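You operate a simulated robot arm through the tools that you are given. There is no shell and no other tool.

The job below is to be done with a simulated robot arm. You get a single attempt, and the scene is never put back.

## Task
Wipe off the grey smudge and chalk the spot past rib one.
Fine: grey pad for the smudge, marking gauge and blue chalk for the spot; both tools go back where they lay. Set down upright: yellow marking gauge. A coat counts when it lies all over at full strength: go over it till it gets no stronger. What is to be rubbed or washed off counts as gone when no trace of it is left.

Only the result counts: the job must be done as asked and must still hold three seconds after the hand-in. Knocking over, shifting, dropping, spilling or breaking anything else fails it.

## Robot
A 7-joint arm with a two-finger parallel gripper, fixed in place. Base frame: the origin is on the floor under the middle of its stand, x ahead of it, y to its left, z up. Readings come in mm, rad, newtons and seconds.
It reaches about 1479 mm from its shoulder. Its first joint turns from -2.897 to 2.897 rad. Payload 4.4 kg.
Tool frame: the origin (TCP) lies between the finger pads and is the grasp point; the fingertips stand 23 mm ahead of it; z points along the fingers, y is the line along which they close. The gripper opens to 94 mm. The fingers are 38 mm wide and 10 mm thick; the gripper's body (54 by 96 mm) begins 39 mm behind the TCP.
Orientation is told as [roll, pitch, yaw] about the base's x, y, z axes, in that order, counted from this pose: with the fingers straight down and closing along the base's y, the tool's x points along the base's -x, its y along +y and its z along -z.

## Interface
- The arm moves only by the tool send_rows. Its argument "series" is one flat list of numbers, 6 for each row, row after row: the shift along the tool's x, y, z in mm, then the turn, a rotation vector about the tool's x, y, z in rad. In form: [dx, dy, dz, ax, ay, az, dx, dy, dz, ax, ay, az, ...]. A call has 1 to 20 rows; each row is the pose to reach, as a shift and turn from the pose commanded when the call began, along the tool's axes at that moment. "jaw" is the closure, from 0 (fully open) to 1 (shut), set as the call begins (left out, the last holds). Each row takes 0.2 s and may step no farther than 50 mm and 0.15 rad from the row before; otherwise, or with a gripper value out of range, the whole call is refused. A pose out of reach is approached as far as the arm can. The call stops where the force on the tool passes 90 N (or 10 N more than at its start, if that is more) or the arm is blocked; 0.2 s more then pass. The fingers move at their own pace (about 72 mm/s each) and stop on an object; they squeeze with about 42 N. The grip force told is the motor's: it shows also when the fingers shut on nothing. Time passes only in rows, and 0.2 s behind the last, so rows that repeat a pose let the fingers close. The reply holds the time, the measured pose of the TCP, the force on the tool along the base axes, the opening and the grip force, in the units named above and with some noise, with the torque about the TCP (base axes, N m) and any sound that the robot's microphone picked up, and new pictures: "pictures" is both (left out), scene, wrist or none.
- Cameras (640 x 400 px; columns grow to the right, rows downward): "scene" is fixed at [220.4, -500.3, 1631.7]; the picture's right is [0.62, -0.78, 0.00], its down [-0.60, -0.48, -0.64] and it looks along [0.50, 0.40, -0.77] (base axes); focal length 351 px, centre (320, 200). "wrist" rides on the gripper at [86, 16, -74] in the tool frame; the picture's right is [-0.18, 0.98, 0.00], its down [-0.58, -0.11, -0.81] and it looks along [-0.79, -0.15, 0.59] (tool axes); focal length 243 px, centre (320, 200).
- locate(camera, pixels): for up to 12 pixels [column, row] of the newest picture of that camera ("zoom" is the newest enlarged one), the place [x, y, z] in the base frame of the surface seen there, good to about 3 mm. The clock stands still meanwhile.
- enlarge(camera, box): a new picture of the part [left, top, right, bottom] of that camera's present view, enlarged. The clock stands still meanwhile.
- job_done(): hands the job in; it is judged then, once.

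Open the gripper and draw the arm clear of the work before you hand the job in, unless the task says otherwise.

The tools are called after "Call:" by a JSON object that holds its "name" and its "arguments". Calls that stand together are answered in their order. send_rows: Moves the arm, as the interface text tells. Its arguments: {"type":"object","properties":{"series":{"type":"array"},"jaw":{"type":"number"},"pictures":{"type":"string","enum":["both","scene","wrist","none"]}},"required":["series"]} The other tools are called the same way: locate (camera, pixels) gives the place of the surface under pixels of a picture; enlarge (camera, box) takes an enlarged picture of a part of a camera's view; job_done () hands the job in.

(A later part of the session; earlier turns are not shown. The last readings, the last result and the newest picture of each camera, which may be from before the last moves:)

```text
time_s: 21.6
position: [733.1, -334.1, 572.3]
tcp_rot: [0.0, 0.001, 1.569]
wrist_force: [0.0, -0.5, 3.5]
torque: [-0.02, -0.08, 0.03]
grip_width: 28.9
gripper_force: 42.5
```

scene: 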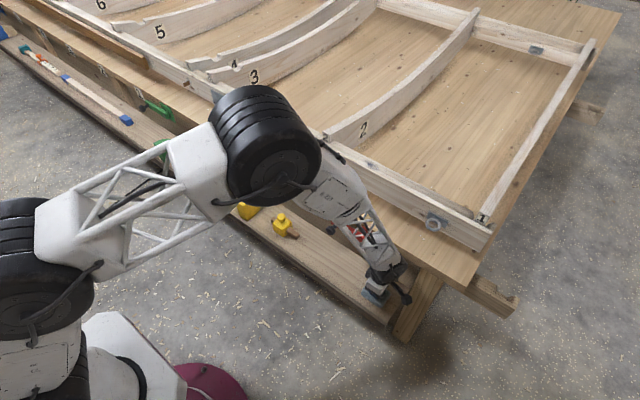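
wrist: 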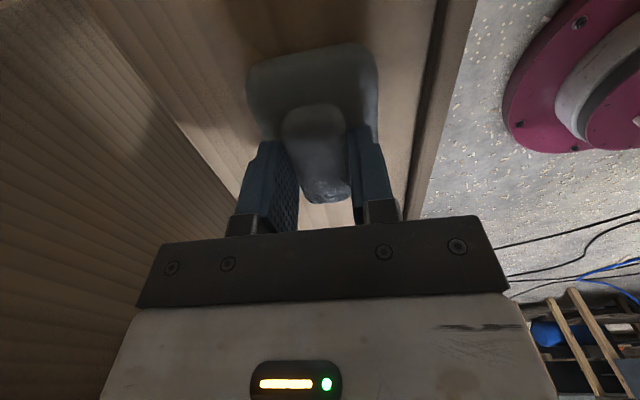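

The pad is gripped (28.9 mm, 42 N). I lift it straight up first to z≈1000, slowly at the start.

Call:
{"name": "send_rows", "arguments": {"series": [0, 0, -10, 0, 0, 0, 0, 0, -30, 0, 0, 0, 0, 0, -70, 0, 0, 0, 0, 0, -115, 0, 0, 0, 0, 0, -160, 0, 0, 0, 0, 0, -205, 0, 0, 0, 0, 0, -250, 0, 0, 0, 0, 0, -295, 0, 0, 0, 0, 0, -340, 0, 0, 0, 0, 0, -385, 0, 0, 0, 0, 0, -428, 0, 0, 0]}}

```text
time_s: 24.0
position: [731.4, -333.7, 997.0]
tcp_rot: [0.001, 0.0, 1.57]
wrist_force: [0.0, 1.0, -0.7]
torque: [-0.02, 0.0, 0.04]
grip_width: 0.0
gripper_force: 42.3
```

scene: 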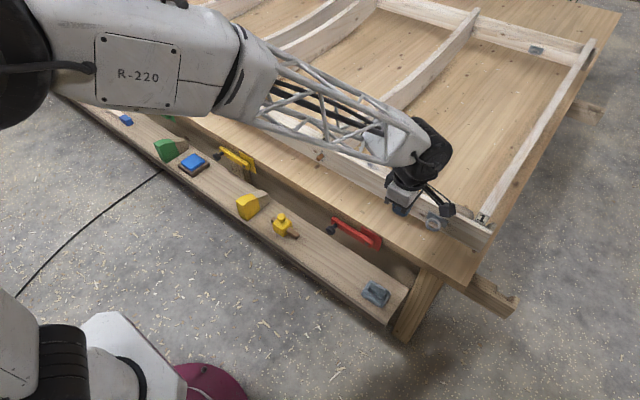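
wrist: 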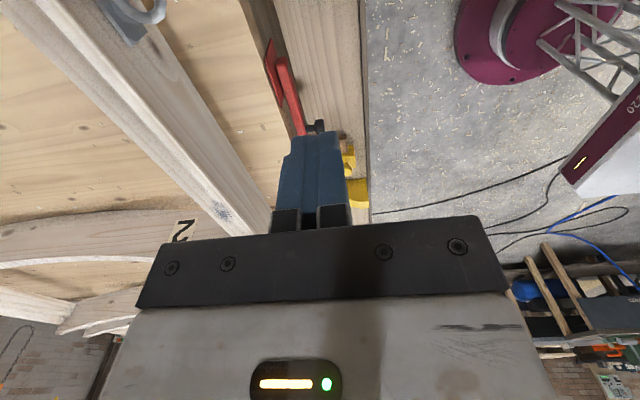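

The jaws are empty (width 0) — the pad slipped out and is still on the shelf at (375,292). I check its present position and shape before a deeper grip.

Call:
{"name": "enlarge", "arguments": {"camera": "scene", "box": [340, 260, 420, 320]}}

Call:
{"name": "locate", "arguments": {"camera": "zoom", "pixels": [[265, 140], [385, 215], [325, 305], [205, 220], [275, 170], [345, 240], [255, 195], [340, 205], [270, 260], [225, 170], [370, 250], [300, 200]]}}

```text
6.67 times, centred on (380, 290) of scene
```

zoom: 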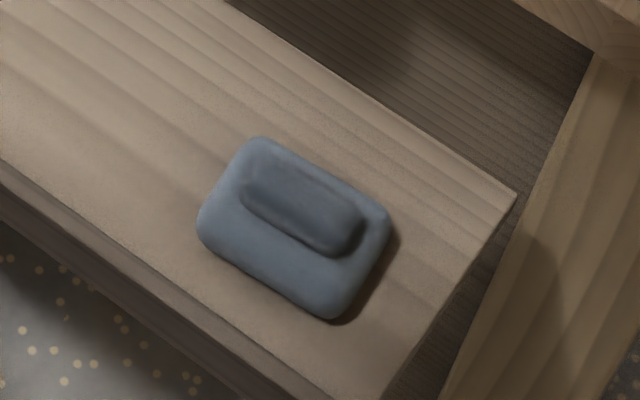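

```text
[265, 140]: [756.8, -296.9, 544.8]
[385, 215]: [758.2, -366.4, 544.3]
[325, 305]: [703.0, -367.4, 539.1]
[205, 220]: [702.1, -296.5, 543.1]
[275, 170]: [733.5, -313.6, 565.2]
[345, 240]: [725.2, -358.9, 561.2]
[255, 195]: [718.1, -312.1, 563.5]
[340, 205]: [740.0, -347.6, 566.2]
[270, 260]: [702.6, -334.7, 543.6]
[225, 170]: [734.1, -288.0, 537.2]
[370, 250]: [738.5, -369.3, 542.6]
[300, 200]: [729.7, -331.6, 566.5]
```

The pad barely moved (still centred about (730,-332)). I'll re-grip it lower, on its base sides (z≈523–545), so I open and descend to TCP z≈547.

Call:
{"name": "send_rows", "arguments": {"series": [0, 1, 45, 0, 0, 0, 0, 1, 90, 0, 0, 0, 0, 1, 135, 0, 0, 0, 0, 1, 180, 0, 0, 0, 0, 1, 225, 0, 0, 0, 0, 1, 270, 0, 0, 0, 0, 1, 315, 0, 0, 0, 0, 1, 355, 0, 0, 0, 0, 1, 390, 0, 0, 0, 0, 1, 415, 0, 0, 0, 0, 1, 430, 0, 0, 0, 0, 1, 430, 0, 0, 0], "jaw": 0}}

```text
time_s: 26.6
position: [733.2, -334.1, 570.0]
tcp_rot: [-0.001, 0.001, 1.568]
wrist_force: [0.5, 0.2, -0.1]
torque: [0.0, 0.01, 0.0]
grip_width: 94.2
gripper_force: 0.0
```

scene: 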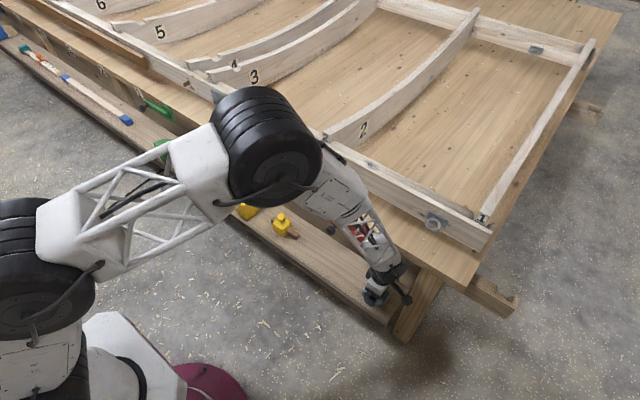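
wrist: 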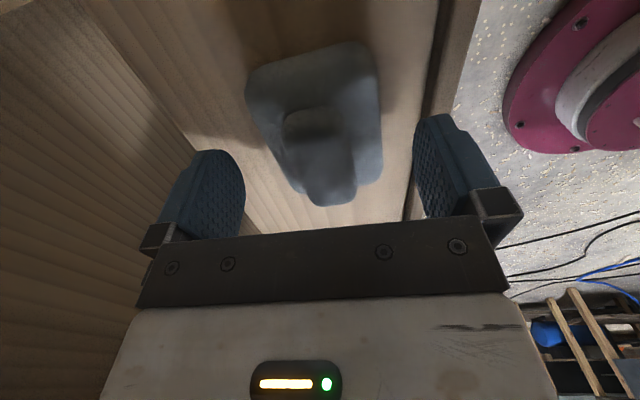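

Pad is centred between the open fingers. I go down another 24 mm beside the base, with a 2 mm x correction.

Call:
{"name": "send_rows", "arguments": {"series": [0, 2, 10, 0, 0, 0, 0, 2, 18, 0, 0, 0, 0, 2, 23, 0, 0, 0, 0, 2, 24, 0, 0, 0, 0, 2, 24, 0, 0, 0], "jaw": 0, "pictures": "wrist"}}

```text
time_s: 27.8
position: [730.1, -333.3, 545.3]
tcp_rot: [-0.001, -0.001, 1.57]
wrist_force: [0.2, -1.1, -0.1]
torque: [-0.01, 0.02, -0.01]
grip_width: 94.1
gripper_force: 0.0
```

wrist: 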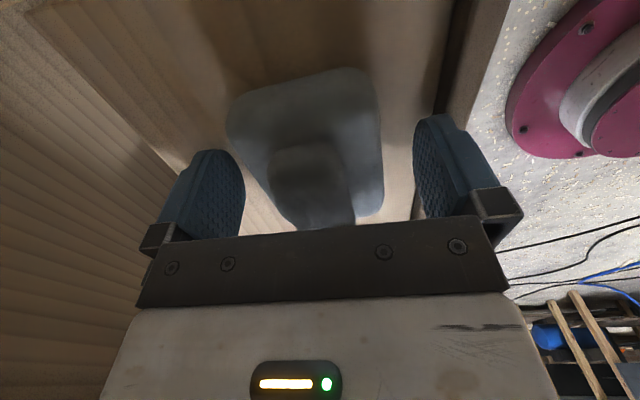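

The base now lies between the fingers at z≈545. I close the jaws with waiting rows and read the width.

Call:
{"name": "send_rows", "arguments": {"series": [0, 0, 0, 0, 0, 0, 0, 0, 0, 0, 0, 0, 0, 0, 0, 0, 0, 0, 0, 0, 0, 0, 0, 0, 0, 0, 0, 0, 0, 0], "jaw": 1, "pictures": "wrist"}}

Call:
{"name": "send_rows", "arguments": {"series": [0, 0, -3, 0, 0, 0, 0, 0, -8, 0, 0, 0, 0, 0, -15, 0, 0, 0, 0, 0, -22, 0, 0, 0, 0, 0, -30, 0, 0, 0], "pictures": "wrist"}}

```text
time_s: 29.0
position: [731.1, -332.8, 545.5]
tcp_rot: [-0.001, 0.001, 1.569]
wrist_force: [0.3, -0.7, 1.6]
torque: [0.01, 0.02, 0.02]
grip_width: 65.8
gripper_force: 41.9
```

wrist: 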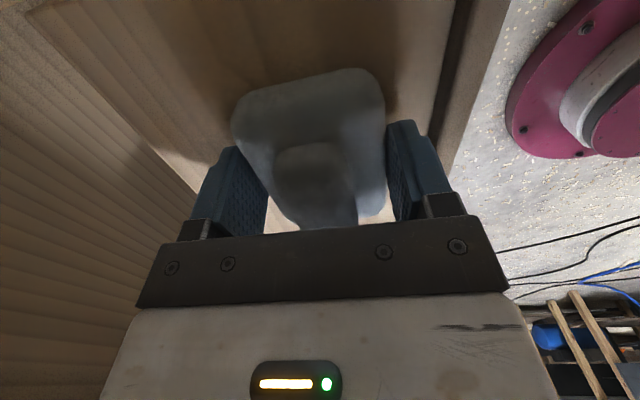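

```text
time_s: 30.2
position: [729.9, -332.2, 575.1]
tcp_rot: [-0.001, 0.0, 1.569]
wrist_force: [-0.5, 0.2, -0.5]
torque: [0.01, 0.0, 0.0]
grip_width: 65.4
gripper_force: 41.6
```

wrist: 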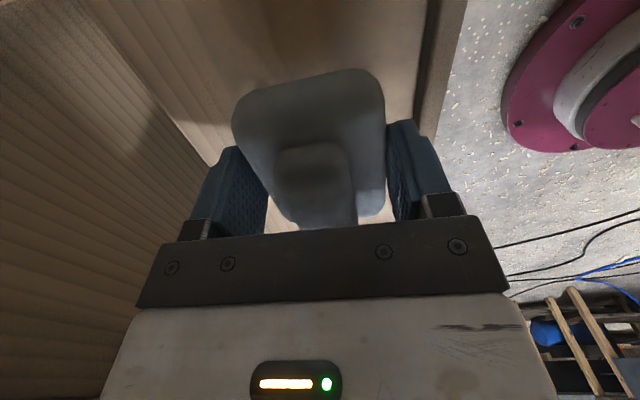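

The pad is held (65.4 mm) and rises with the gripper. I continue lifting to z≈1000 and then move over the smudge.

Call:
{"name": "send_rows", "arguments": {"series": [0, 0, -40, 0, 0, 0, 0, 0, -85, 0, 0, 0, 0, 0, -130, 0, 0, 0, 0, 0, -175, 0, 0, 0, 0, 0, -220, 0, 0, 0, 0, 0, -265, 0, 0, 0, 0, 0, -310, 0, 0, 0, 0, 0, -355, 0, 0, 0, 0, 0, -400, 0, 0, 0, 0, 0, -425, 0, 0, 0, -30, -30, -425, 0, 0, 0, -60, -60, -425, 0, 0, 0, -90, -90, -425, 0, 0, 0, -120, -120, -425, 0, 0, 0, -150, -150, -425, 0, 0, 0, -178, -189, -425, 0, 0, 0, -178, -189, -425, 0, 0, 0]}}

```text
time_s: 33.8
position: [917.0, -155.7, 1003.7]
tcp_rot: [0.0, 0.0, 1.57]
wrist_force: [-1.0, 0.3, -1.0]
torque: [0.0, -0.02, 0.0]
grip_width: 64.5
gripper_force: 42.2
```

scene: 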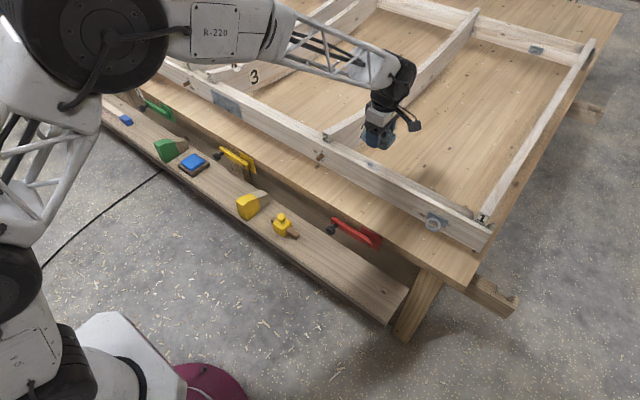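
wrist: 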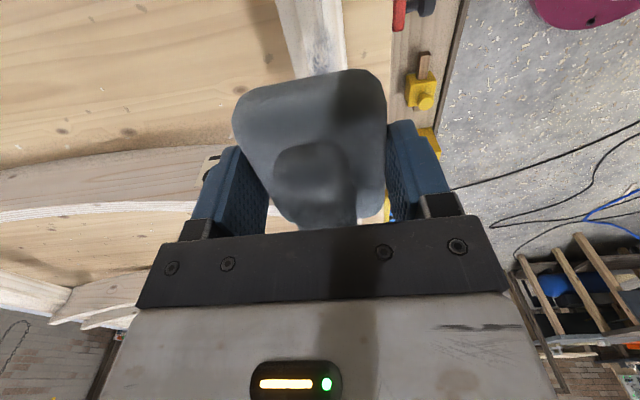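

Pad hangs over the stringer; smudge visible at wrist (320,60). I lower to just above the stringer top (TCP z≈905), shifting y to −148.

Call:
{"name": "send_rows", "arguments": {"series": [-7, -3, 40, 0, 0, 0, -7, -3, 75, 0, 0, 0, -7, -3, 92, 0, 0, 0, -7, -3, 98, 0, 0, 0, -7, -3, 98, 0, 0, 0]}}

```text
time_s: 35.0
position: [921.8, -148.0, 901.1]
tcp_rot: [0.001, -0.001, 1.567]
wrist_force: [-0.4, -0.2, -0.7]
torque: [-0.03, 0.0, -0.01]
grip_width: 64.1
gripper_force: 41.6
```

scene: 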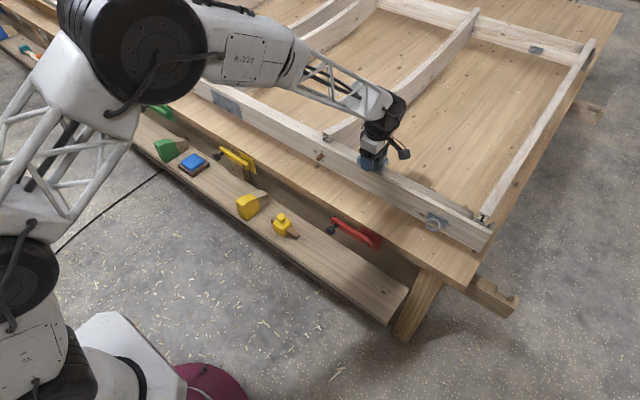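
wrist: 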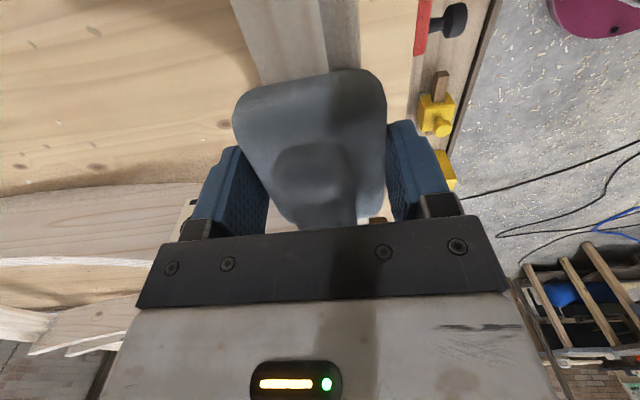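

No contact force yet at z≈901. I lower in small steps to make contact and read the force.

Call:
{"name": "send_rows", "arguments": {"series": [0, 0, 1.5, 0, 0, 0, 0, 0, 3, 0, 0, 0, 0, 0, 4, 0, 0, 0, 0, 0, 4, 0, 0, 0], "pictures": "none"}}

```text
time_s: 36.0
position: [921.5, -147.9, 900.4]
tcp_rot: [-0.002, -0.001, 1.573]
wrist_force: [-8.4, 5.2, 27.0]
torque: [0.19, 0.57, 0.11]
grip_width: 64.4
gripper_force: 41.5
```

Contact with 27 N at z≈900. I wipe with strokes of ±24 mm along the stringer (tool x).

Call:
{"name": "send_rows", "arguments": {"series": [8, 0, 0, 0, 0, 0, 16, 0, 0, 0, 0, 0, 24, 0, 0, 0, 0, 0, 16, 0, 0, 0, 0, 0, 8, 0, 0, 0, 0, 0, 0, 0, 0, 0, 0, 0, -8, 0, 0, 0, 0, 0, -16, 0, 0, 0, 0, 0, -24, 0, 0, 0, 0, 0, -16, 0, 0, 0, 0, 0, -8, 0, 0, 0, 0, 0, 0, 0, 0, 0, 0, 0, 8, 0, 0, 0, 0, 0, 16, 0, 0, 0, 0, 0, 24, 0, 0, 0, 0, 0, 12, 0, 0, 0, 0, 0, 0, 0, 0, 0, 0, 0, -12, 0, 0, 0, 0, 0, -24, 0, 0, 0, 0, 0, -24, 0, 0, 0, 0, 0]}}

```text
time_s: 40.2
position: [921.3, -125.9, 897.8]
tcp_rot: [-0.002, 0.001, 1.571]
wrist_force: [0.7, -25.9, 49.5]
torque: [-0.38, 0.02, 0.08]
grip_width: 64.3
gripper_force: 41.5
```

scene: 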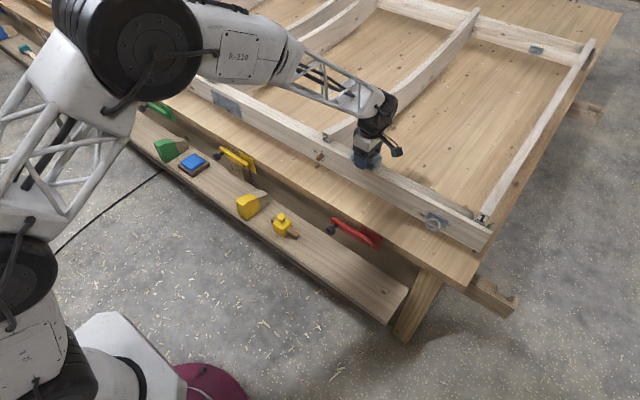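
wrist: 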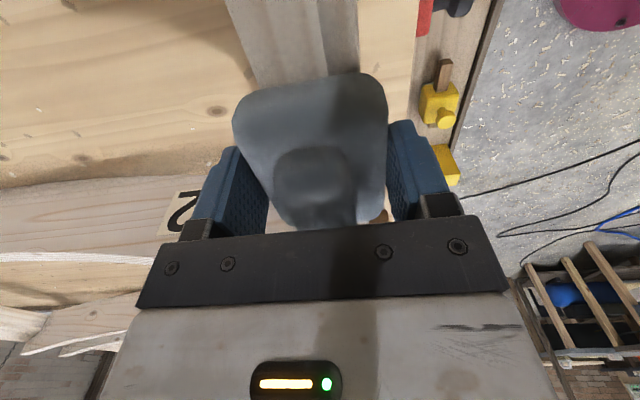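

Strong wiping contact (49 N down, 26 N friction). I lift off and move to +y so the scene camera can see the wiped place.

Call:
{"name": "send_rows", "arguments": {"series": [0, 0, -20, 0, 0, 0, 0, 0, -60, 0, 0, 0, 0, 0, -100, 0, 0, 0, -40, 20, -110, 0, 0, 0, -80, 40, -110, 0, 0, 0, -120, 60, -110, 0, 0, 0, -160, 80, -110, 0, 0, 0, -160, 80, -110, 0, 0, 0]}}

Call:
{"name": "enlarge", "arguments": {"camera": "scene", "box": [330, 130, 430, 200]}}

```text
time_s: 42.0
position: [840.7, 37.2, 1007.0]
tcp_rot: [0.0, 0.0, 1.572]
wrist_force: [-0.9, -0.3, -1.0]
torque: [0.01, -0.01, 0.02]
grip_width: 64.1
gripper_force: 42.1
```

scene: 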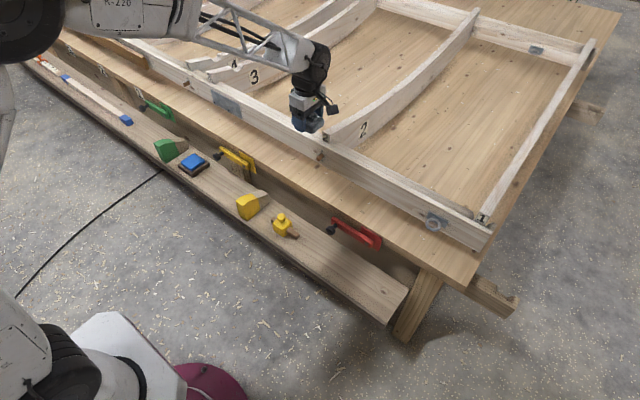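
wrist: 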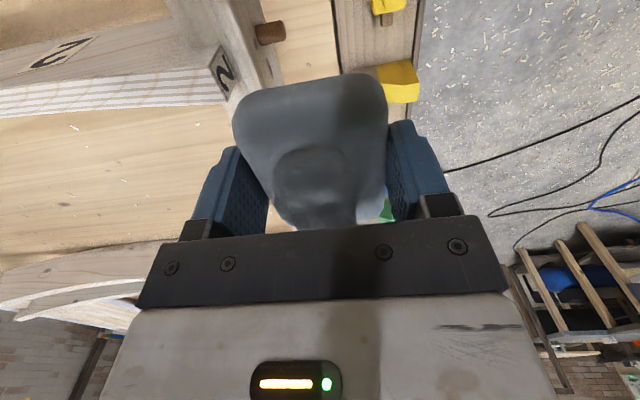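

```text
5.71 times, centred on (380, 165) of scene
```

zoom: 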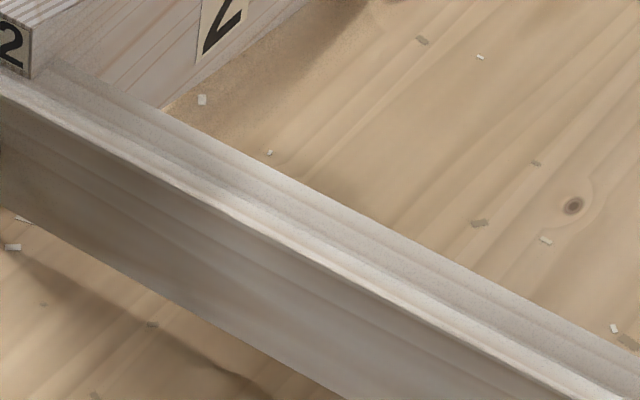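

The smudge seems gone. I zoom in further to check for any faint trace or an underlying mark.

Call:
{"name": "enlarge", "arguments": {"camera": "scene", "box": [350, 148, 390, 176]}}

Call:
{"name": "enlarge", "arguments": {"camera": "scene", "box": [390, 165, 450, 210]}}

Call:
{"name": "enlarge", "arguments": {"camera": "scene", "box": [440, 190, 500, 235]}}

```text
14.29 times, centred on (370, 162) of scene
```

zoom: 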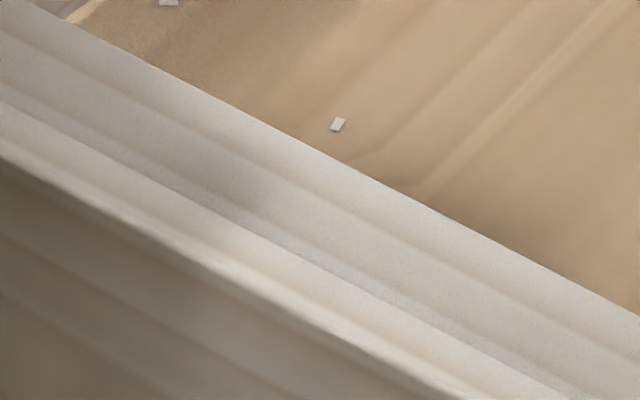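

```text
8.89 times, centred on (420, 188) of scene
```

zoom: 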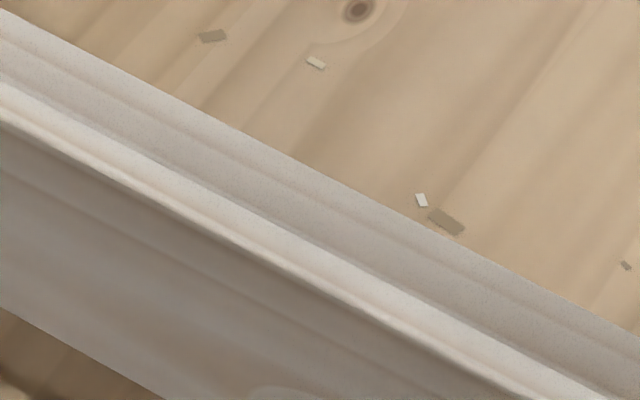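

```text
8.89 times, centred on (470, 212) of scene
```

zoom: 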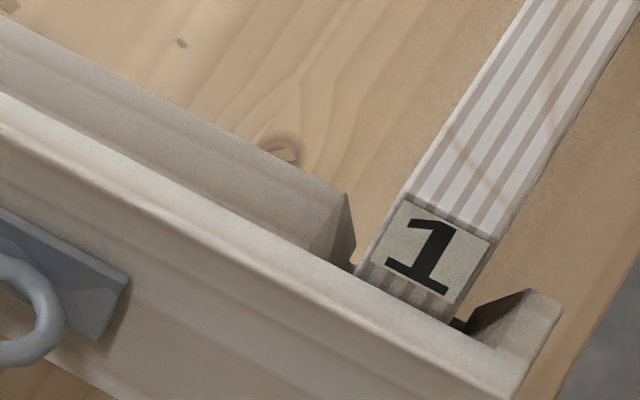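

The smudge looks gone, with only a soft shade at zoom (230,190) that may be an arm shadow. I reposition so the wrist camera sees the place from above past the pad.

Call:
{"name": "send_rows", "arguments": {"series": [43, -16, -10.6, 0, 0, 0, 86, -32, -21.2, 0, 0, 0, 129, -48, -31.8, 0, 0, 0, 172, -64, -42.4, 0, 0, 0, 217, -80, -53, 0, 0, 0, 217, -80, -53, 0, 0, 0]}}

Call:
{"name": "enlarge", "arguments": {"camera": "wrist", "box": [260, 0, 400, 85]}}

Call:
{"name": "locate", "arguments": {"camera": "wrist", "pixels": [[327, 60], [310, 60], [345, 60], [320, 20], [320, 40]]}}

```text
time_s: 43.4
position: [919.3, -184.1, 1063.2]
tcp_rot: [-0.001, -0.002, 1.568]
wrist_force: [-0.3, 0.2, -0.9]
torque: [-0.02, 0.01, 0.0]
grip_width: 64.2
gripper_force: 42.0
```

scene: 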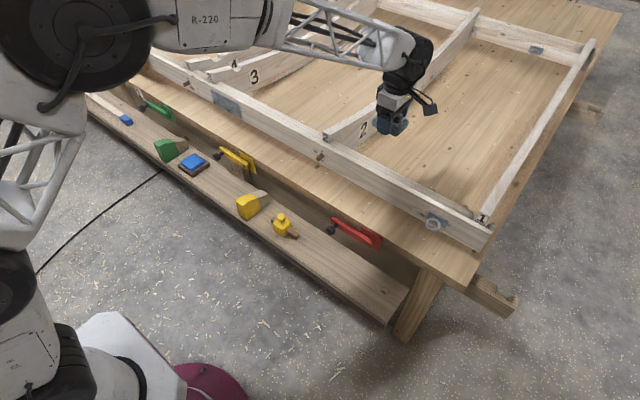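
wrist: 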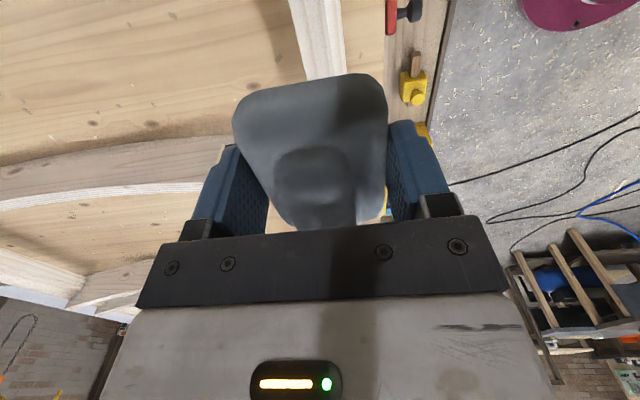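

```text
4.57 times, centred on (330, 42) of wrist
```

zoom: 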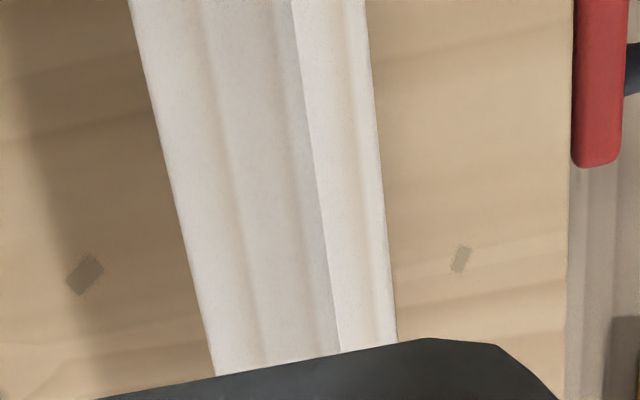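

```text
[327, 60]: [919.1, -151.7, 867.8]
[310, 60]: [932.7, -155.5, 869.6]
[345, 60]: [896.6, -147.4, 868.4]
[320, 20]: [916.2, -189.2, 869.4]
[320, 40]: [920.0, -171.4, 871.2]
```

The wiped top is clean in both views, with no mark underneath. For safety I do a second pass over a slightly wider stretch.

Call:
{"name": "send_rows", "arguments": {"series": [-12, 0, 45, 0, 0, 0, -24, 0, 90, 0, 0, 0, -36, 0, 130, 0, 0, 0, -36, 0, 152, 0, 0, 0, -36, 0, 160, 0, 0, 0, -36, 0, 160, 0, 0, 0], "pictures": "none"}}

Call:
{"name": "send_rows", "arguments": {"series": [0, 0, 2, 0, 0, 0, 0, 0, 4, 0, 0, 0, 0, 0, 5, 0, 0, 0, 0, 0, 5, 0, 0, 0], "pictures": "none"}}

```text
time_s: 44.8
position: [920.7, -145.3, 902.5]
tcp_rot: [0.0, 0.0, 1.57]
wrist_force: [-0.4, 0.1, -0.5]
torque: [0.01, 0.0, 0.02]
grip_width: 64.2
gripper_force: 42.0
```

```text
time_s: 45.8
position: [921.4, -145.3, 898.2]
tcp_rot: [-0.001, 0.0, 1.569]
wrist_force: [-6.7, 6.2, 22.2]
torque: [0.26, 0.3, 0.03]
grip_width: 64.1
gripper_force: 42.5
```

Contact at 22 N again. Second wiping pass of ±28 mm along y.

Call:
{"name": "send_rows", "arguments": {"series": [9, 0, 0, 0, 0, 0, 18, 0, 0.5, 0, 0, 0, 28, 0, 1, 0, 0, 0, 18, 2, 1, 0, 0, 0, 9, 3, 1, 0, 0, 0, 0, 4, 1, 0, 0, 0, -9, 4, 1, 0, 0, 0, -18, 4, 1, 0, 0, 0, -28, 4, 1, 0, 0, 0, -18, 0, 1, 0, 0, 0, -9, -4, 1, 0, 0, 0, 0, -4, 1, 0, 0, 0, 9, -4, 1, 0, 0, 0, 18, -4, 1, 0, 0, 0, 28, -4, 1, 0, 0, 0, 14, -2, 1, 0, 0, 0, 0, 0, 0, 0, 0, 0, 0, 0, -20, 0, 0, 0, 0, 0, -60, 0, 0, 0, 0, 0, -100, 0, 0, 0]}}

```text
time_s: 50.0
position: [922.5, -146.1, 996.7]
tcp_rot: [0.002, -0.001, 1.569]
wrist_force: [-0.5, -0.3, -1.8]
torque: [-0.01, 0.0, -0.03]
grip_width: 64.2
gripper_force: 42.1
```

scene: 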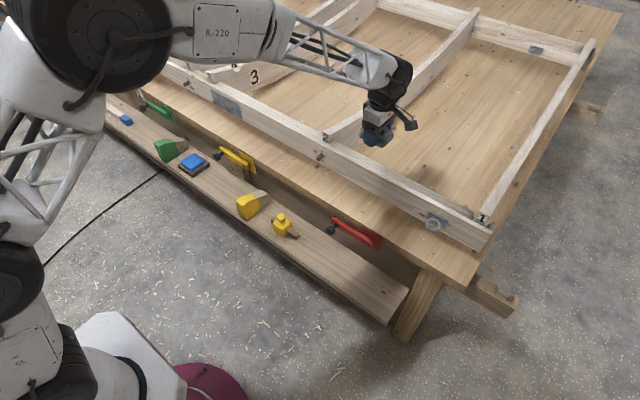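
wrist: 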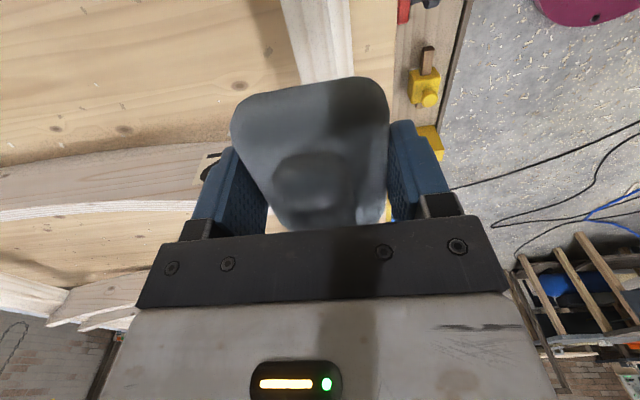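

Wiping done. I carry the pad back above its place at (731,-333), staying at z≈1000.

Call:
{"name": "send_rows", "arguments": {"series": [31, 32, 0, 0, 0, 0, 62, 64, 0, 0, 0, 0, 93, 96, 0, 0, 0, 0, 125, 128, 0, 0, 0, 0, 156, 160, 0, 0, 0, 0, 187, 191, 0, 0, 0, 0, 187, 191, 0, 0, 0, 0, 187, 191, 45, 0, 0, 0, 187, 191, 90, 0, 0, 0, 187, 191, 135, 0, 0, 0, 187, 191, 180, 0, 0, 0, 187, 191, 225, 0, 0, 0, 187, 191, 270, 0, 0, 0, 187, 191, 315, 0, 0, 0, 187, 191, 360, 0, 0, 0, 187, 191, 400, 0, 0, 0, 187, 191, 420, 0, 0, 0, 187, 191, 420, 0, 0, 0]}}

```text
time_s: 53.8
position: [732.1, -332.3, 576.0]
tcp_rot: [-0.001, 0.001, 1.57]
wrist_force: [-0.7, -0.6, -0.8]
torque: [0.0, 0.02, 0.03]
grip_width: 64.0
gripper_force: 42.2
```

scene: 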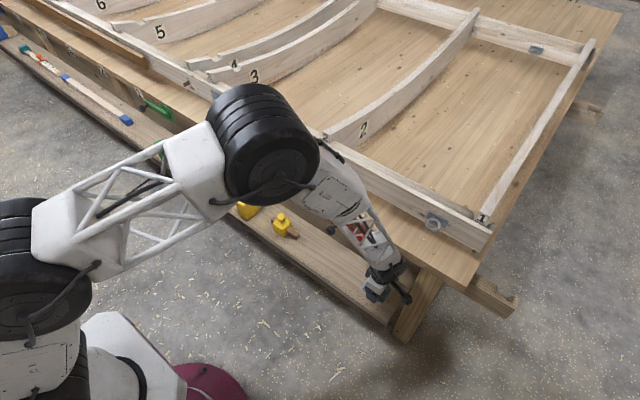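
wrist: 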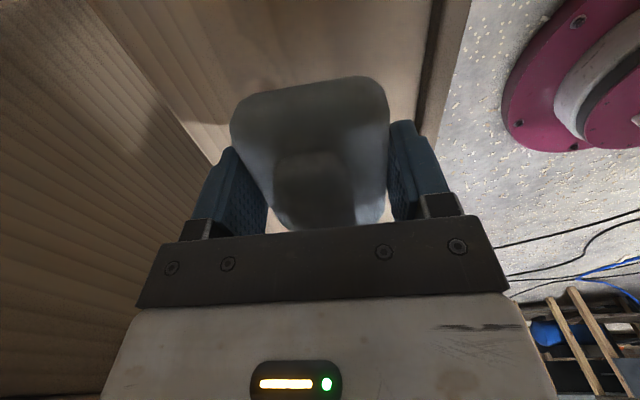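

I measure where the pad sits relative to the gripper now, to place it exactly back.

Call:
{"name": "enlarge", "arguments": {"camera": "wrist", "box": [210, 60, 410, 240]}}

Call:
{"name": "locate", "arguments": {"camera": "wrist", "pixels": [[310, 84], [310, 88], [250, 98], [370, 84], [310, 92], [310, 120], [310, 140], [310, 155], [340, 155], [285, 160], [345, 190], [250, 140]]}}

```text
2.22 times, centred on (310, 150) of wrist
```

zoom: 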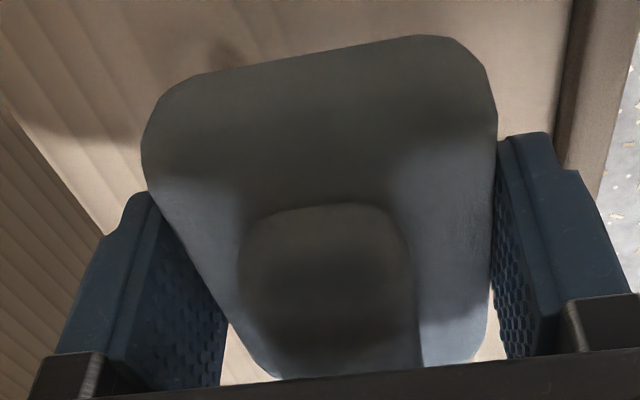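

```text
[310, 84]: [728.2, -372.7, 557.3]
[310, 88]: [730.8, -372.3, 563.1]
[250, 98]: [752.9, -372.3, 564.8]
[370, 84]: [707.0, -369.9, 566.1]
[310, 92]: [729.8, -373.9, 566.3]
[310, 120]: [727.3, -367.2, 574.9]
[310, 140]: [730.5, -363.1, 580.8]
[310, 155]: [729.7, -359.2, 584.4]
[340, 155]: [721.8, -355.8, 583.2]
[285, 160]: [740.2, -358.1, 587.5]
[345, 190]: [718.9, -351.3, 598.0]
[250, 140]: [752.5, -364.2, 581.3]
```

The pad's −y edge is at y≈−373, within 1–2 mm of its original pose. I lower the last 30 mm gently to the shelf.

Call:
{"name": "send_rows", "arguments": {"series": [0, 1, 10, 0, 0, 0, 0, 1, 20, 0, 0, 0, 0, 1, 26, 0, 0, 0, 0, 1, 28, 0, 0, 0, 0, 1, 29, 0, 0, 0], "pictures": "none"}}

```text
time_s: 55.0
position: [729.7, -331.6, 547.1]
tcp_rot: [-0.001, -0.002, 1.569]
wrist_force: [0.1, 0.1, -0.8]
torque: [-0.03, 0.0, 0.01]
grip_width: 64.3
gripper_force: 41.5
```

Call:
{"name": "send_rows", "arguments": {"series": [0, 0, 1, 0, 0, 0, 0, 0, 2, 0, 0, 0, 0, 0, 2, 0, 0, 0], "pictures": "none"}}

```text
time_s: 55.8
position: [728.8, -332.6, 546.5]
tcp_rot: [-0.002, -0.002, 1.569]
wrist_force: [0.2, -0.3, -0.6]
torque: [0.04, -0.01, -0.02]
grip_width: 63.9
gripper_force: 42.3
```

No contact force yet, so I step down 1–3 mm more.

Call:
{"name": "send_rows", "arguments": {"series": [0, 0, 1, 0, 0, 0, 0, 0, 2, 0, 0, 0, 0, 0, 2, 0, 0, 0], "pictures": "none"}}

```text
time_s: 56.6
position: [730.1, -331.8, 542.7]
tcp_rot: [-0.001, 0.0, 1.57]
wrist_force: [-0.2, -0.2, 0.2]
torque: [-0.02, -0.01, 0.0]
grip_width: 64.1
gripper_force: 42.2
```

Force has gone from −0.8 N to about 0, so the pad just touches. I go 0.7 mm more and open the jaws.

Call:
{"name": "send_rows", "arguments": {"series": [0, 0, 0.7, 0, 0, 0, 0, 0, 0.7, 0, 0, 0], "pictures": "none"}}

Call:
{"name": "send_rows", "arguments": {"series": [0, 0, 0, 0, 0, 0, 0, 0, 0, 0, 0, 0, 0, 0, 0, 0, 0, 0, 0, 0, 0, 0, 0, 0], "jaw": 0, "pictures": "wrist"}}

```text
time_s: 57.2
position: [729.4, -331.9, 542.7]
tcp_rot: [0.001, -0.001, 1.568]
wrist_force: [-0.6, 0.0, 1.0]
torque: [0.0, 0.01, 0.01]
grip_width: 64.2
gripper_force: 42.3
```

```text
time_s: 58.2
position: [731.0, -332.0, 543.3]
tcp_rot: [0.0, 0.0, 1.568]
wrist_force: [0.3, 0.1, -0.5]
torque: [-0.01, 0.04, -0.01]
grip_width: 94.1
gripper_force: 0.1
```

wrist: 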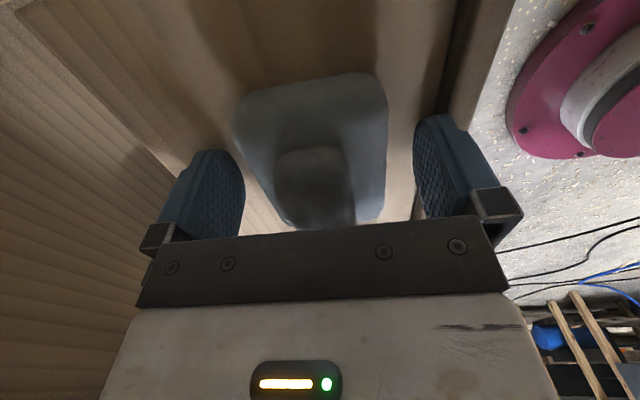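

The pad rests free between open fingers. I rise straight up well clear.

Call:
{"name": "send_rows", "arguments": {"series": [0, 0, -10, 0, 0, 0, 0, 0, -30, 0, 0, 0, 0, 0, -70, 0, 0, 0, 0, 0, -115, 0, 0, 0, 0, 0, -160, 0, 0, 0, 0, 0, -205, 0, 0, 0, 0, 0, -250, 0, 0, 0, 0, 0, -295, 0, 0, 0, 0, 0, -340, 0, 0, 0, 0, 0, -385, 0, 0, 0, 0, 0, -430, 0, 0, 0, 0, 0, -460, 0, 0, 0]}}

Call:
{"name": "enlarge", "arguments": {"camera": "scene", "box": [340, 260, 420, 320]}}

Call:
{"name": "locate", "arguments": {"camera": "zoom", "pixels": [[265, 140], [385, 215], [325, 305], [205, 220], [275, 170], [345, 240], [255, 195], [340, 205], [270, 260], [225, 170], [370, 250], [300, 200]]}}

```text
time_s: 60.8
position: [728.9, -333.3, 1002.2]
tcp_rot: [0.003, -0.001, 1.57]
wrist_force: [-0.6, 0.2, -0.3]
torque: [0.01, -0.02, 0.02]
grip_width: 94.0
gripper_force: 0.0
```

scene: 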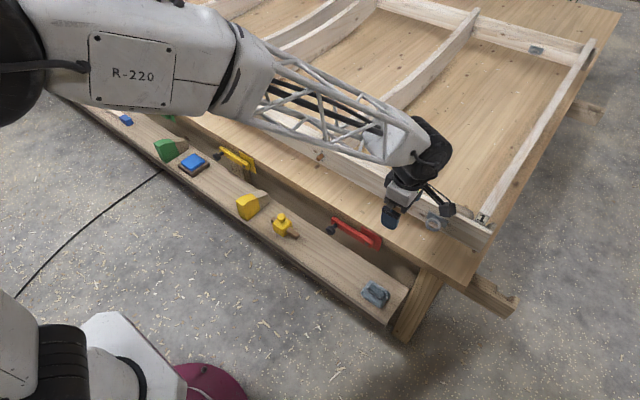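
wrist: 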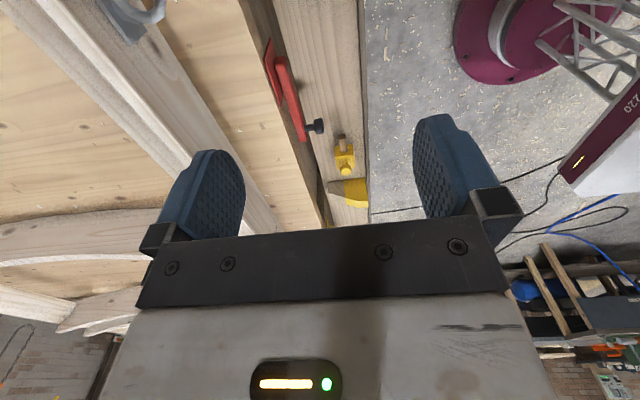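

```text
6.67 times, centred on (380, 290) of scene
```

zoom: 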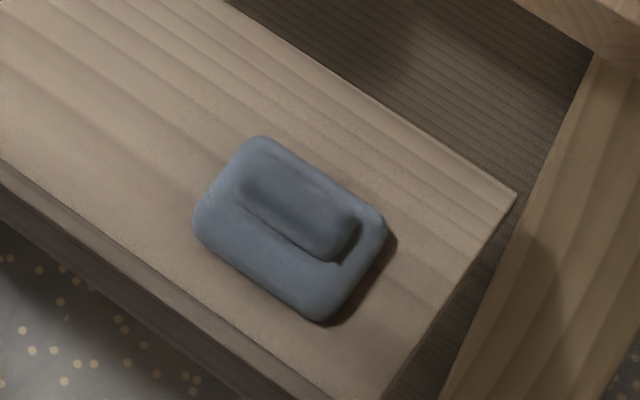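

```text
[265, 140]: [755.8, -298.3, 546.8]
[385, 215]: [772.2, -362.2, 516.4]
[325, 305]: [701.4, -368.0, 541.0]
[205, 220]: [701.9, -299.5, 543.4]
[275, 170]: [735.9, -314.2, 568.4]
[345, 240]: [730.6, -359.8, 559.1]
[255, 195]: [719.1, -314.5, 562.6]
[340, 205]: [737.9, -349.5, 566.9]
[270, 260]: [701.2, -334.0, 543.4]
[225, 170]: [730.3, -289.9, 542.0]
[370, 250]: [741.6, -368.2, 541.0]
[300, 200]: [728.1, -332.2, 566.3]
```

The pad is back in place within ~2 mm. Now I look closer at the stringer next to rib one for a faint spot: turn the tool back to yaw 0 over y≈−440, then pitch the camera downward.

Call:
{"name": "send_rows", "arguments": {"series": [10, -17.3, 0, 0, 0, 0.1428, 20, -34.6, 0, 0, 0, 0.2856, 30, -51.9, 0, 0, 0, 0.4284, 40, -69.2, 0, 0, 0, 0.5712, 50, -86.5, 0, 0, 0, 0.714, 60, -103.8, 0, 0, 0, 0.8568, 70, -121.1, 0, 0, 0, 0.9996, 80, -138.4, 0, 0, 0, 1.1424, 90, -155.7, 0, 0, 0, 1.2852, 100, -173, 0, 0, 0, 1.428, 110, -190, 0, 0, 0, 1.571], "pictures": "none"}}

Call:
{"name": "send_rows", "arguments": {"series": [0, 0, 0, 0, 0.15, 0, 0, 0, 0, 0, 0.3, 0, 0, 0, 0, 0, 0.45, 0, 0, 0, 0, 0, 0.45, 0]}}

Call:
{"name": "enlarge", "arguments": {"camera": "wrist", "box": [100, 40, 340, 190]}}

Call:
{"name": "enlarge", "arguments": {"camera": "wrist", "box": [230, 60, 430, 225]}}

Call:
{"name": "enlarge", "arguments": {"camera": "wrist", "box": [400, 0, 640, 150]}}

```text
time_s: 63.2
position: [919.5, -440.7, 1003.0]
tcp_rot: [0.0, -0.002, -0.003]
wrist_force: [0.6, -0.3, 1.0]
torque: [0.03, 0.02, 0.0]
grip_width: 93.9
gripper_force: 0.0
```

```text
time_s: 64.2
position: [920.4, -442.0, 1002.1]
tcp_rot: [0.001, 0.449, -0.001]
wrist_force: [0.2, 0.0, 0.3]
torque: [-0.01, 0.04, 0.0]
grip_width: 93.9
gripper_force: 0.0
```

scene: 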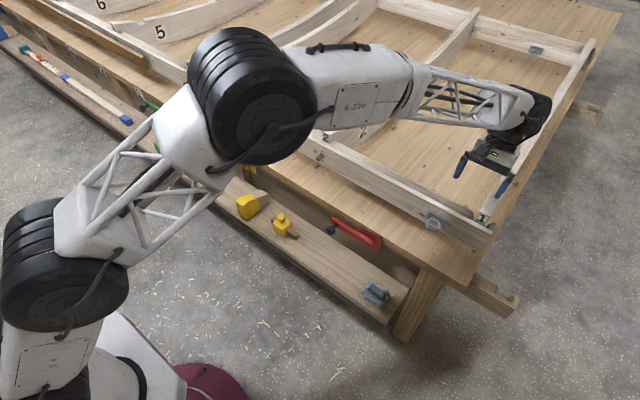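
wrist: 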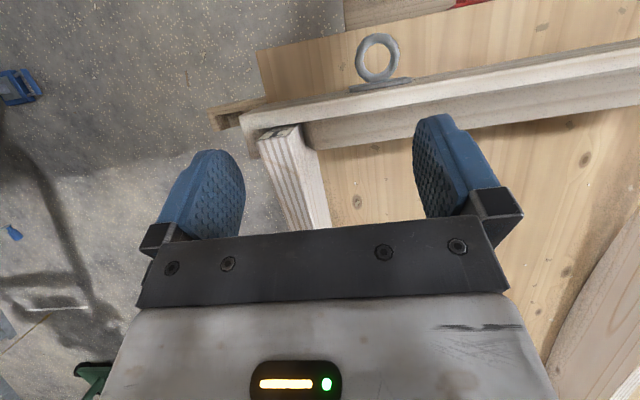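

```text
2.67 times, centred on (220, 115) of wrist
```

zoom: 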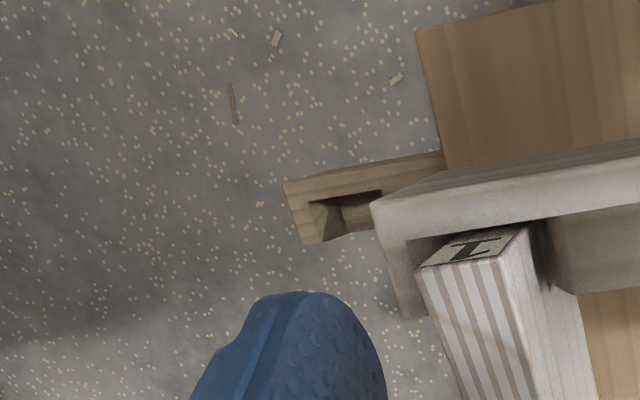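

```text
2.42 times, centred on (330, 142) of wrist
```

zoom: 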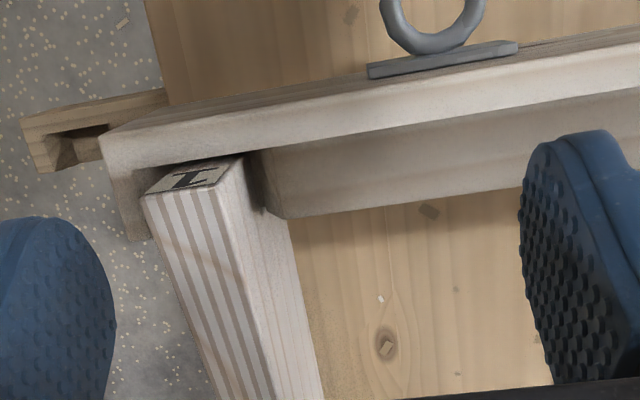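

```text
2.67 times, centred on (520, 75) of wrist
```

zoom: 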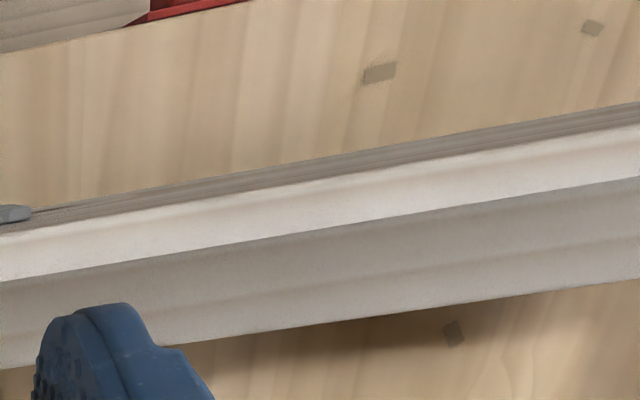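

No other mark anywhere: the wiped place is the only marked site in the bay past rib one. Next the marking gauge: level the tool, then move above it at (732,84) with yaw +90° to inspect.

Call:
{"name": "send_rows", "arguments": {"series": [0, 0, 0, 0, -0.15, 0, 0, 0, 0, 0, -0.3, 0, 0, 0, 0, 0, -0.45, 0, 0, 0, 0, 0, -0.45, 0], "pictures": "none"}}

Call:
{"name": "send_rows", "arguments": {"series": [14.5, 40.5, 15.5, 0, 0, -0.1208, 29, 81, 31, 0, 0, -0.2416, 43.4, 121.4, 46.6, 0, 0, -0.3624, 57.8, 161.8, 62.2, 0, 0, -0.4832, 72.3, 202.3, 77.7, 0, 0, -0.604, 86.8, 242.8, 93.2, 0, 0, -0.7248, 101.2, 283.2, 108.8, 0, 0, -0.8456, 115.7, 323.7, 124.3, 0, 0, -0.9664, 130.2, 364.2, 139.8, 0, 0, -1.0872, 144.6, 404.6, 155.4, 0, 0, -1.208, 159.1, 445.1, 170.9, 0, 0, -1.3288, 173.5, 485.5, 186.5, 0, 0, -1.4496, 188, 526, 202, 0, 0, -1.5708, 188, 526, 202, 0, 0, -1.5708]}}

```text
time_s: 65.2
position: [919.9, -442.1, 1002.6]
tcp_rot: [0.0, -0.003, -0.002]
wrist_force: [-0.9, -0.8, 0.4]
torque: [0.01, -0.01, 0.04]
grip_width: 94.0
gripper_force: 0.0
```

```text
time_s: 68.2
position: [732.0, 84.4, 799.1]
tcp_rot: [0.001, -0.001, 1.571]
wrist_force: [0.5, 0.5, -0.8]
torque: [0.02, -0.03, -0.01]
grip_width: 93.8
gripper_force: 0.1
```

scene: 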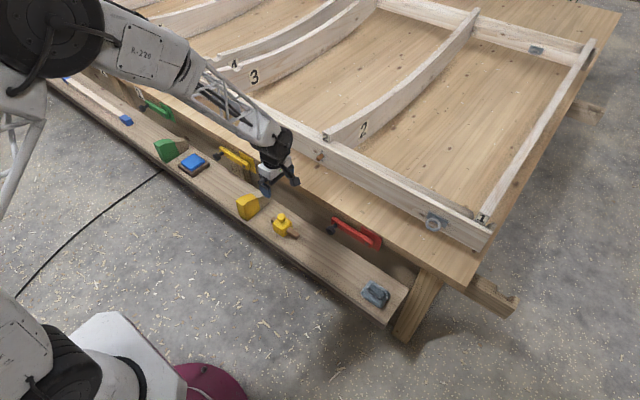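
wrist: 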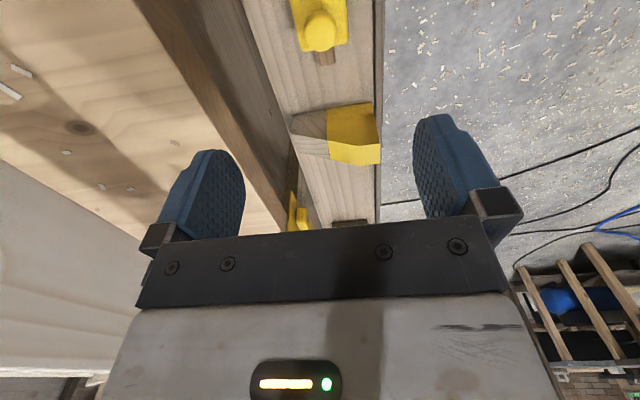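

The gauge appears at wrist (320,30). I also check the wiped place in the scene now that the arm is away, and take accurate gauge outlines.

Call:
{"name": "enlarge", "arguments": {"camera": "scene", "box": [340, 140, 400, 185]}}

Call:
{"name": "enlarge", "arguments": {"camera": "wrist", "box": [260, 0, 380, 75]}}

Call:
{"name": "locate", "arguments": {"camera": "zoom", "pixels": [[320, 160], [320, 230], [320, 300], [190, 100], [170, 50], [440, 180], [460, 30], [250, 250], [420, 220], [240, 180], [390, 150], [270, 100]]}}

```text
8.89 times, centred on (370, 162) of scene
```

zoom: 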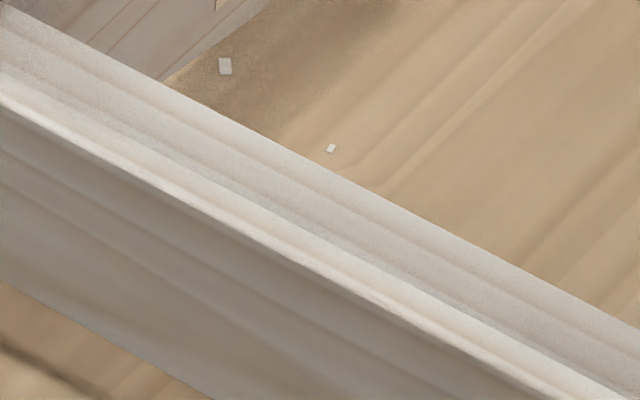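

```text
5.33 times, centred on (320, 38) of wrist
```

zoom: 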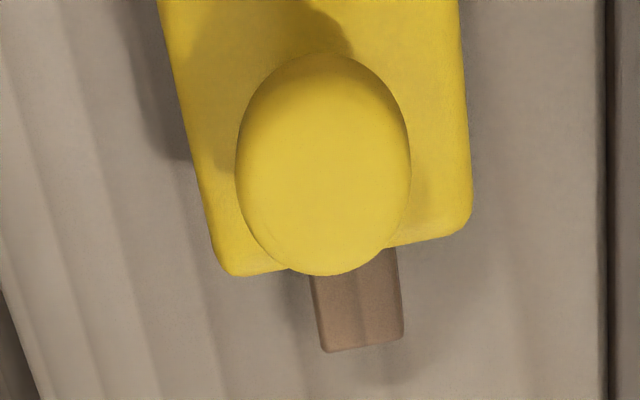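

```text
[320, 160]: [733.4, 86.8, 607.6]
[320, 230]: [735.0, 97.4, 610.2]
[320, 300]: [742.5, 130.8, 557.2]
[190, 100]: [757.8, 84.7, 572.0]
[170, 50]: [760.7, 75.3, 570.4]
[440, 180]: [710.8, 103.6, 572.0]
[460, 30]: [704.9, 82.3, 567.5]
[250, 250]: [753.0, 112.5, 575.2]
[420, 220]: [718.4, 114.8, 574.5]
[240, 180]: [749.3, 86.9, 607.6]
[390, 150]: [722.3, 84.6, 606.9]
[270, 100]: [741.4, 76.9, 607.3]
```

The wiped place is spotless. The gauge body spans x≈705–760, y≈56–112, top z≈573, knob top z≈611. I check the yellow clamp and chalk surroundings for clearance.

Call:
{"name": "locate", "arguments": {"camera": "scene", "pixels": [[217, 156], [224, 151], [240, 160], [250, 165], [200, 155], [178, 165], [186, 171], [206, 163], [193, 172], [167, 150], [180, 146], [188, 153]]}}

Call:
{"name": "enlarge", "arguments": {"camera": "scene", "box": [160, 130, 240, 185]}}

Call:
{"name": "locate", "arguments": {"camera": "zoom", "pixels": [[145, 215], [215, 165], [310, 220], [235, 280], [125, 250], [370, 255], [245, 330], [235, 215], [35, 120], [150, 150], [60, 240], [210, 75]]}}

```text
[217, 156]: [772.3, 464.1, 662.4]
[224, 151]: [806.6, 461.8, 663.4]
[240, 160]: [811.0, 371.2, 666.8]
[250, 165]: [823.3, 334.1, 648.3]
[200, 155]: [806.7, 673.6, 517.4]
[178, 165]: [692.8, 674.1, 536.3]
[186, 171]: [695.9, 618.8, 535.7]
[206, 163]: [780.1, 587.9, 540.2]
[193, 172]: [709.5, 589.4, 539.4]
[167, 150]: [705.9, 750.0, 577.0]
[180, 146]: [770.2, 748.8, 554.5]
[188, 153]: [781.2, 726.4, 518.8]
```

```text
7.27 times, centred on (200, 158) of scene
```

zoom: 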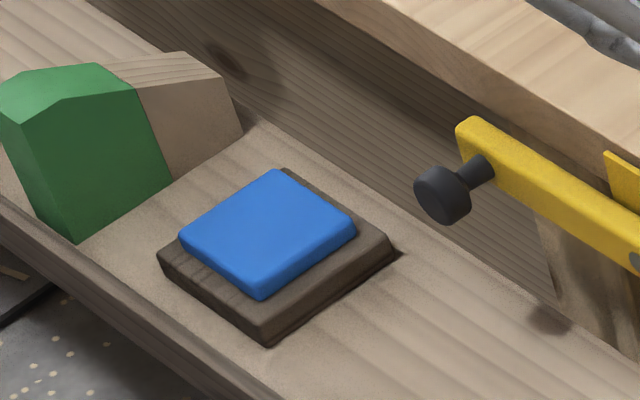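

```text
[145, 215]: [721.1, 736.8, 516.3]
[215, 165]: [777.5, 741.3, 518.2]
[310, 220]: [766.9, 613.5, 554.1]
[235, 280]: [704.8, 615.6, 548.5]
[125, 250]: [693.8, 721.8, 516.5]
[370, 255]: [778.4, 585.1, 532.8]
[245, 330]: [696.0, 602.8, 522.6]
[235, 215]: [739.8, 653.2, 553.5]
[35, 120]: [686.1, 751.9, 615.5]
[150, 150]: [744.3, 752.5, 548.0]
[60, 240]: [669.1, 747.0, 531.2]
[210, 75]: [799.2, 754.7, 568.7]
```

Clearances are fine around the chalk (green wedge starts at y≈747, yellow clamp knob at y≈464). I lower over the gauge to TCP z≈581 so the palm clears the knob (611) and fingertips reach 558 on the body sides.

Call:
{"name": "send_rows", "arguments": {"series": [0, 0, 45, 0, 0, 0, 0, 0, 90, 0, 0, 0, 0, 0, 130, 0, 0, 0, 0, 0, 165, 0, 0, 0, 0, 0, 190, 0, 0, 0, 0, 0, 205, 0, 0, 0, 0, 0, 212, 0, 0, 0, 0, 0, 218, 0, 0, 0, 0, 0, 218, 0, 0, 0], "jaw": 0}}

```text
time_s: 70.2
position: [732.6, 84.1, 582.2]
tcp_rot: [0.0, 0.0, 1.57]
wrist_force: [-0.3, 0.6, -0.5]
torque: [-0.01, -0.01, -0.01]
grip_width: 94.1
gripper_force: 0.0
```

scene: 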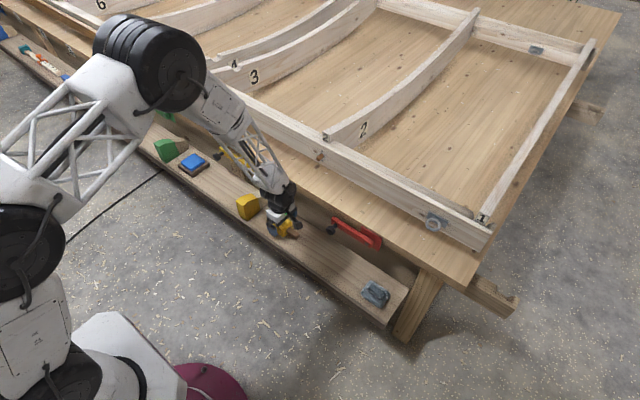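
wrist: 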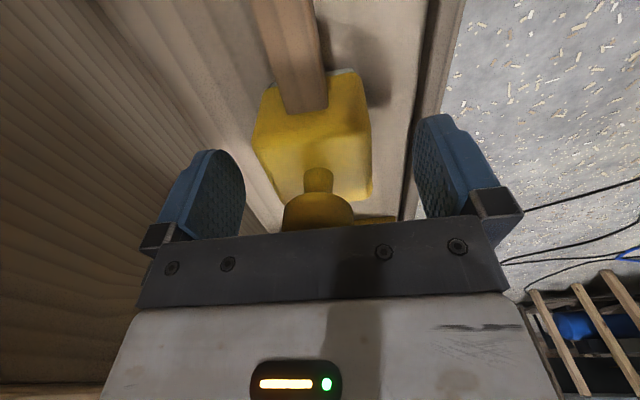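

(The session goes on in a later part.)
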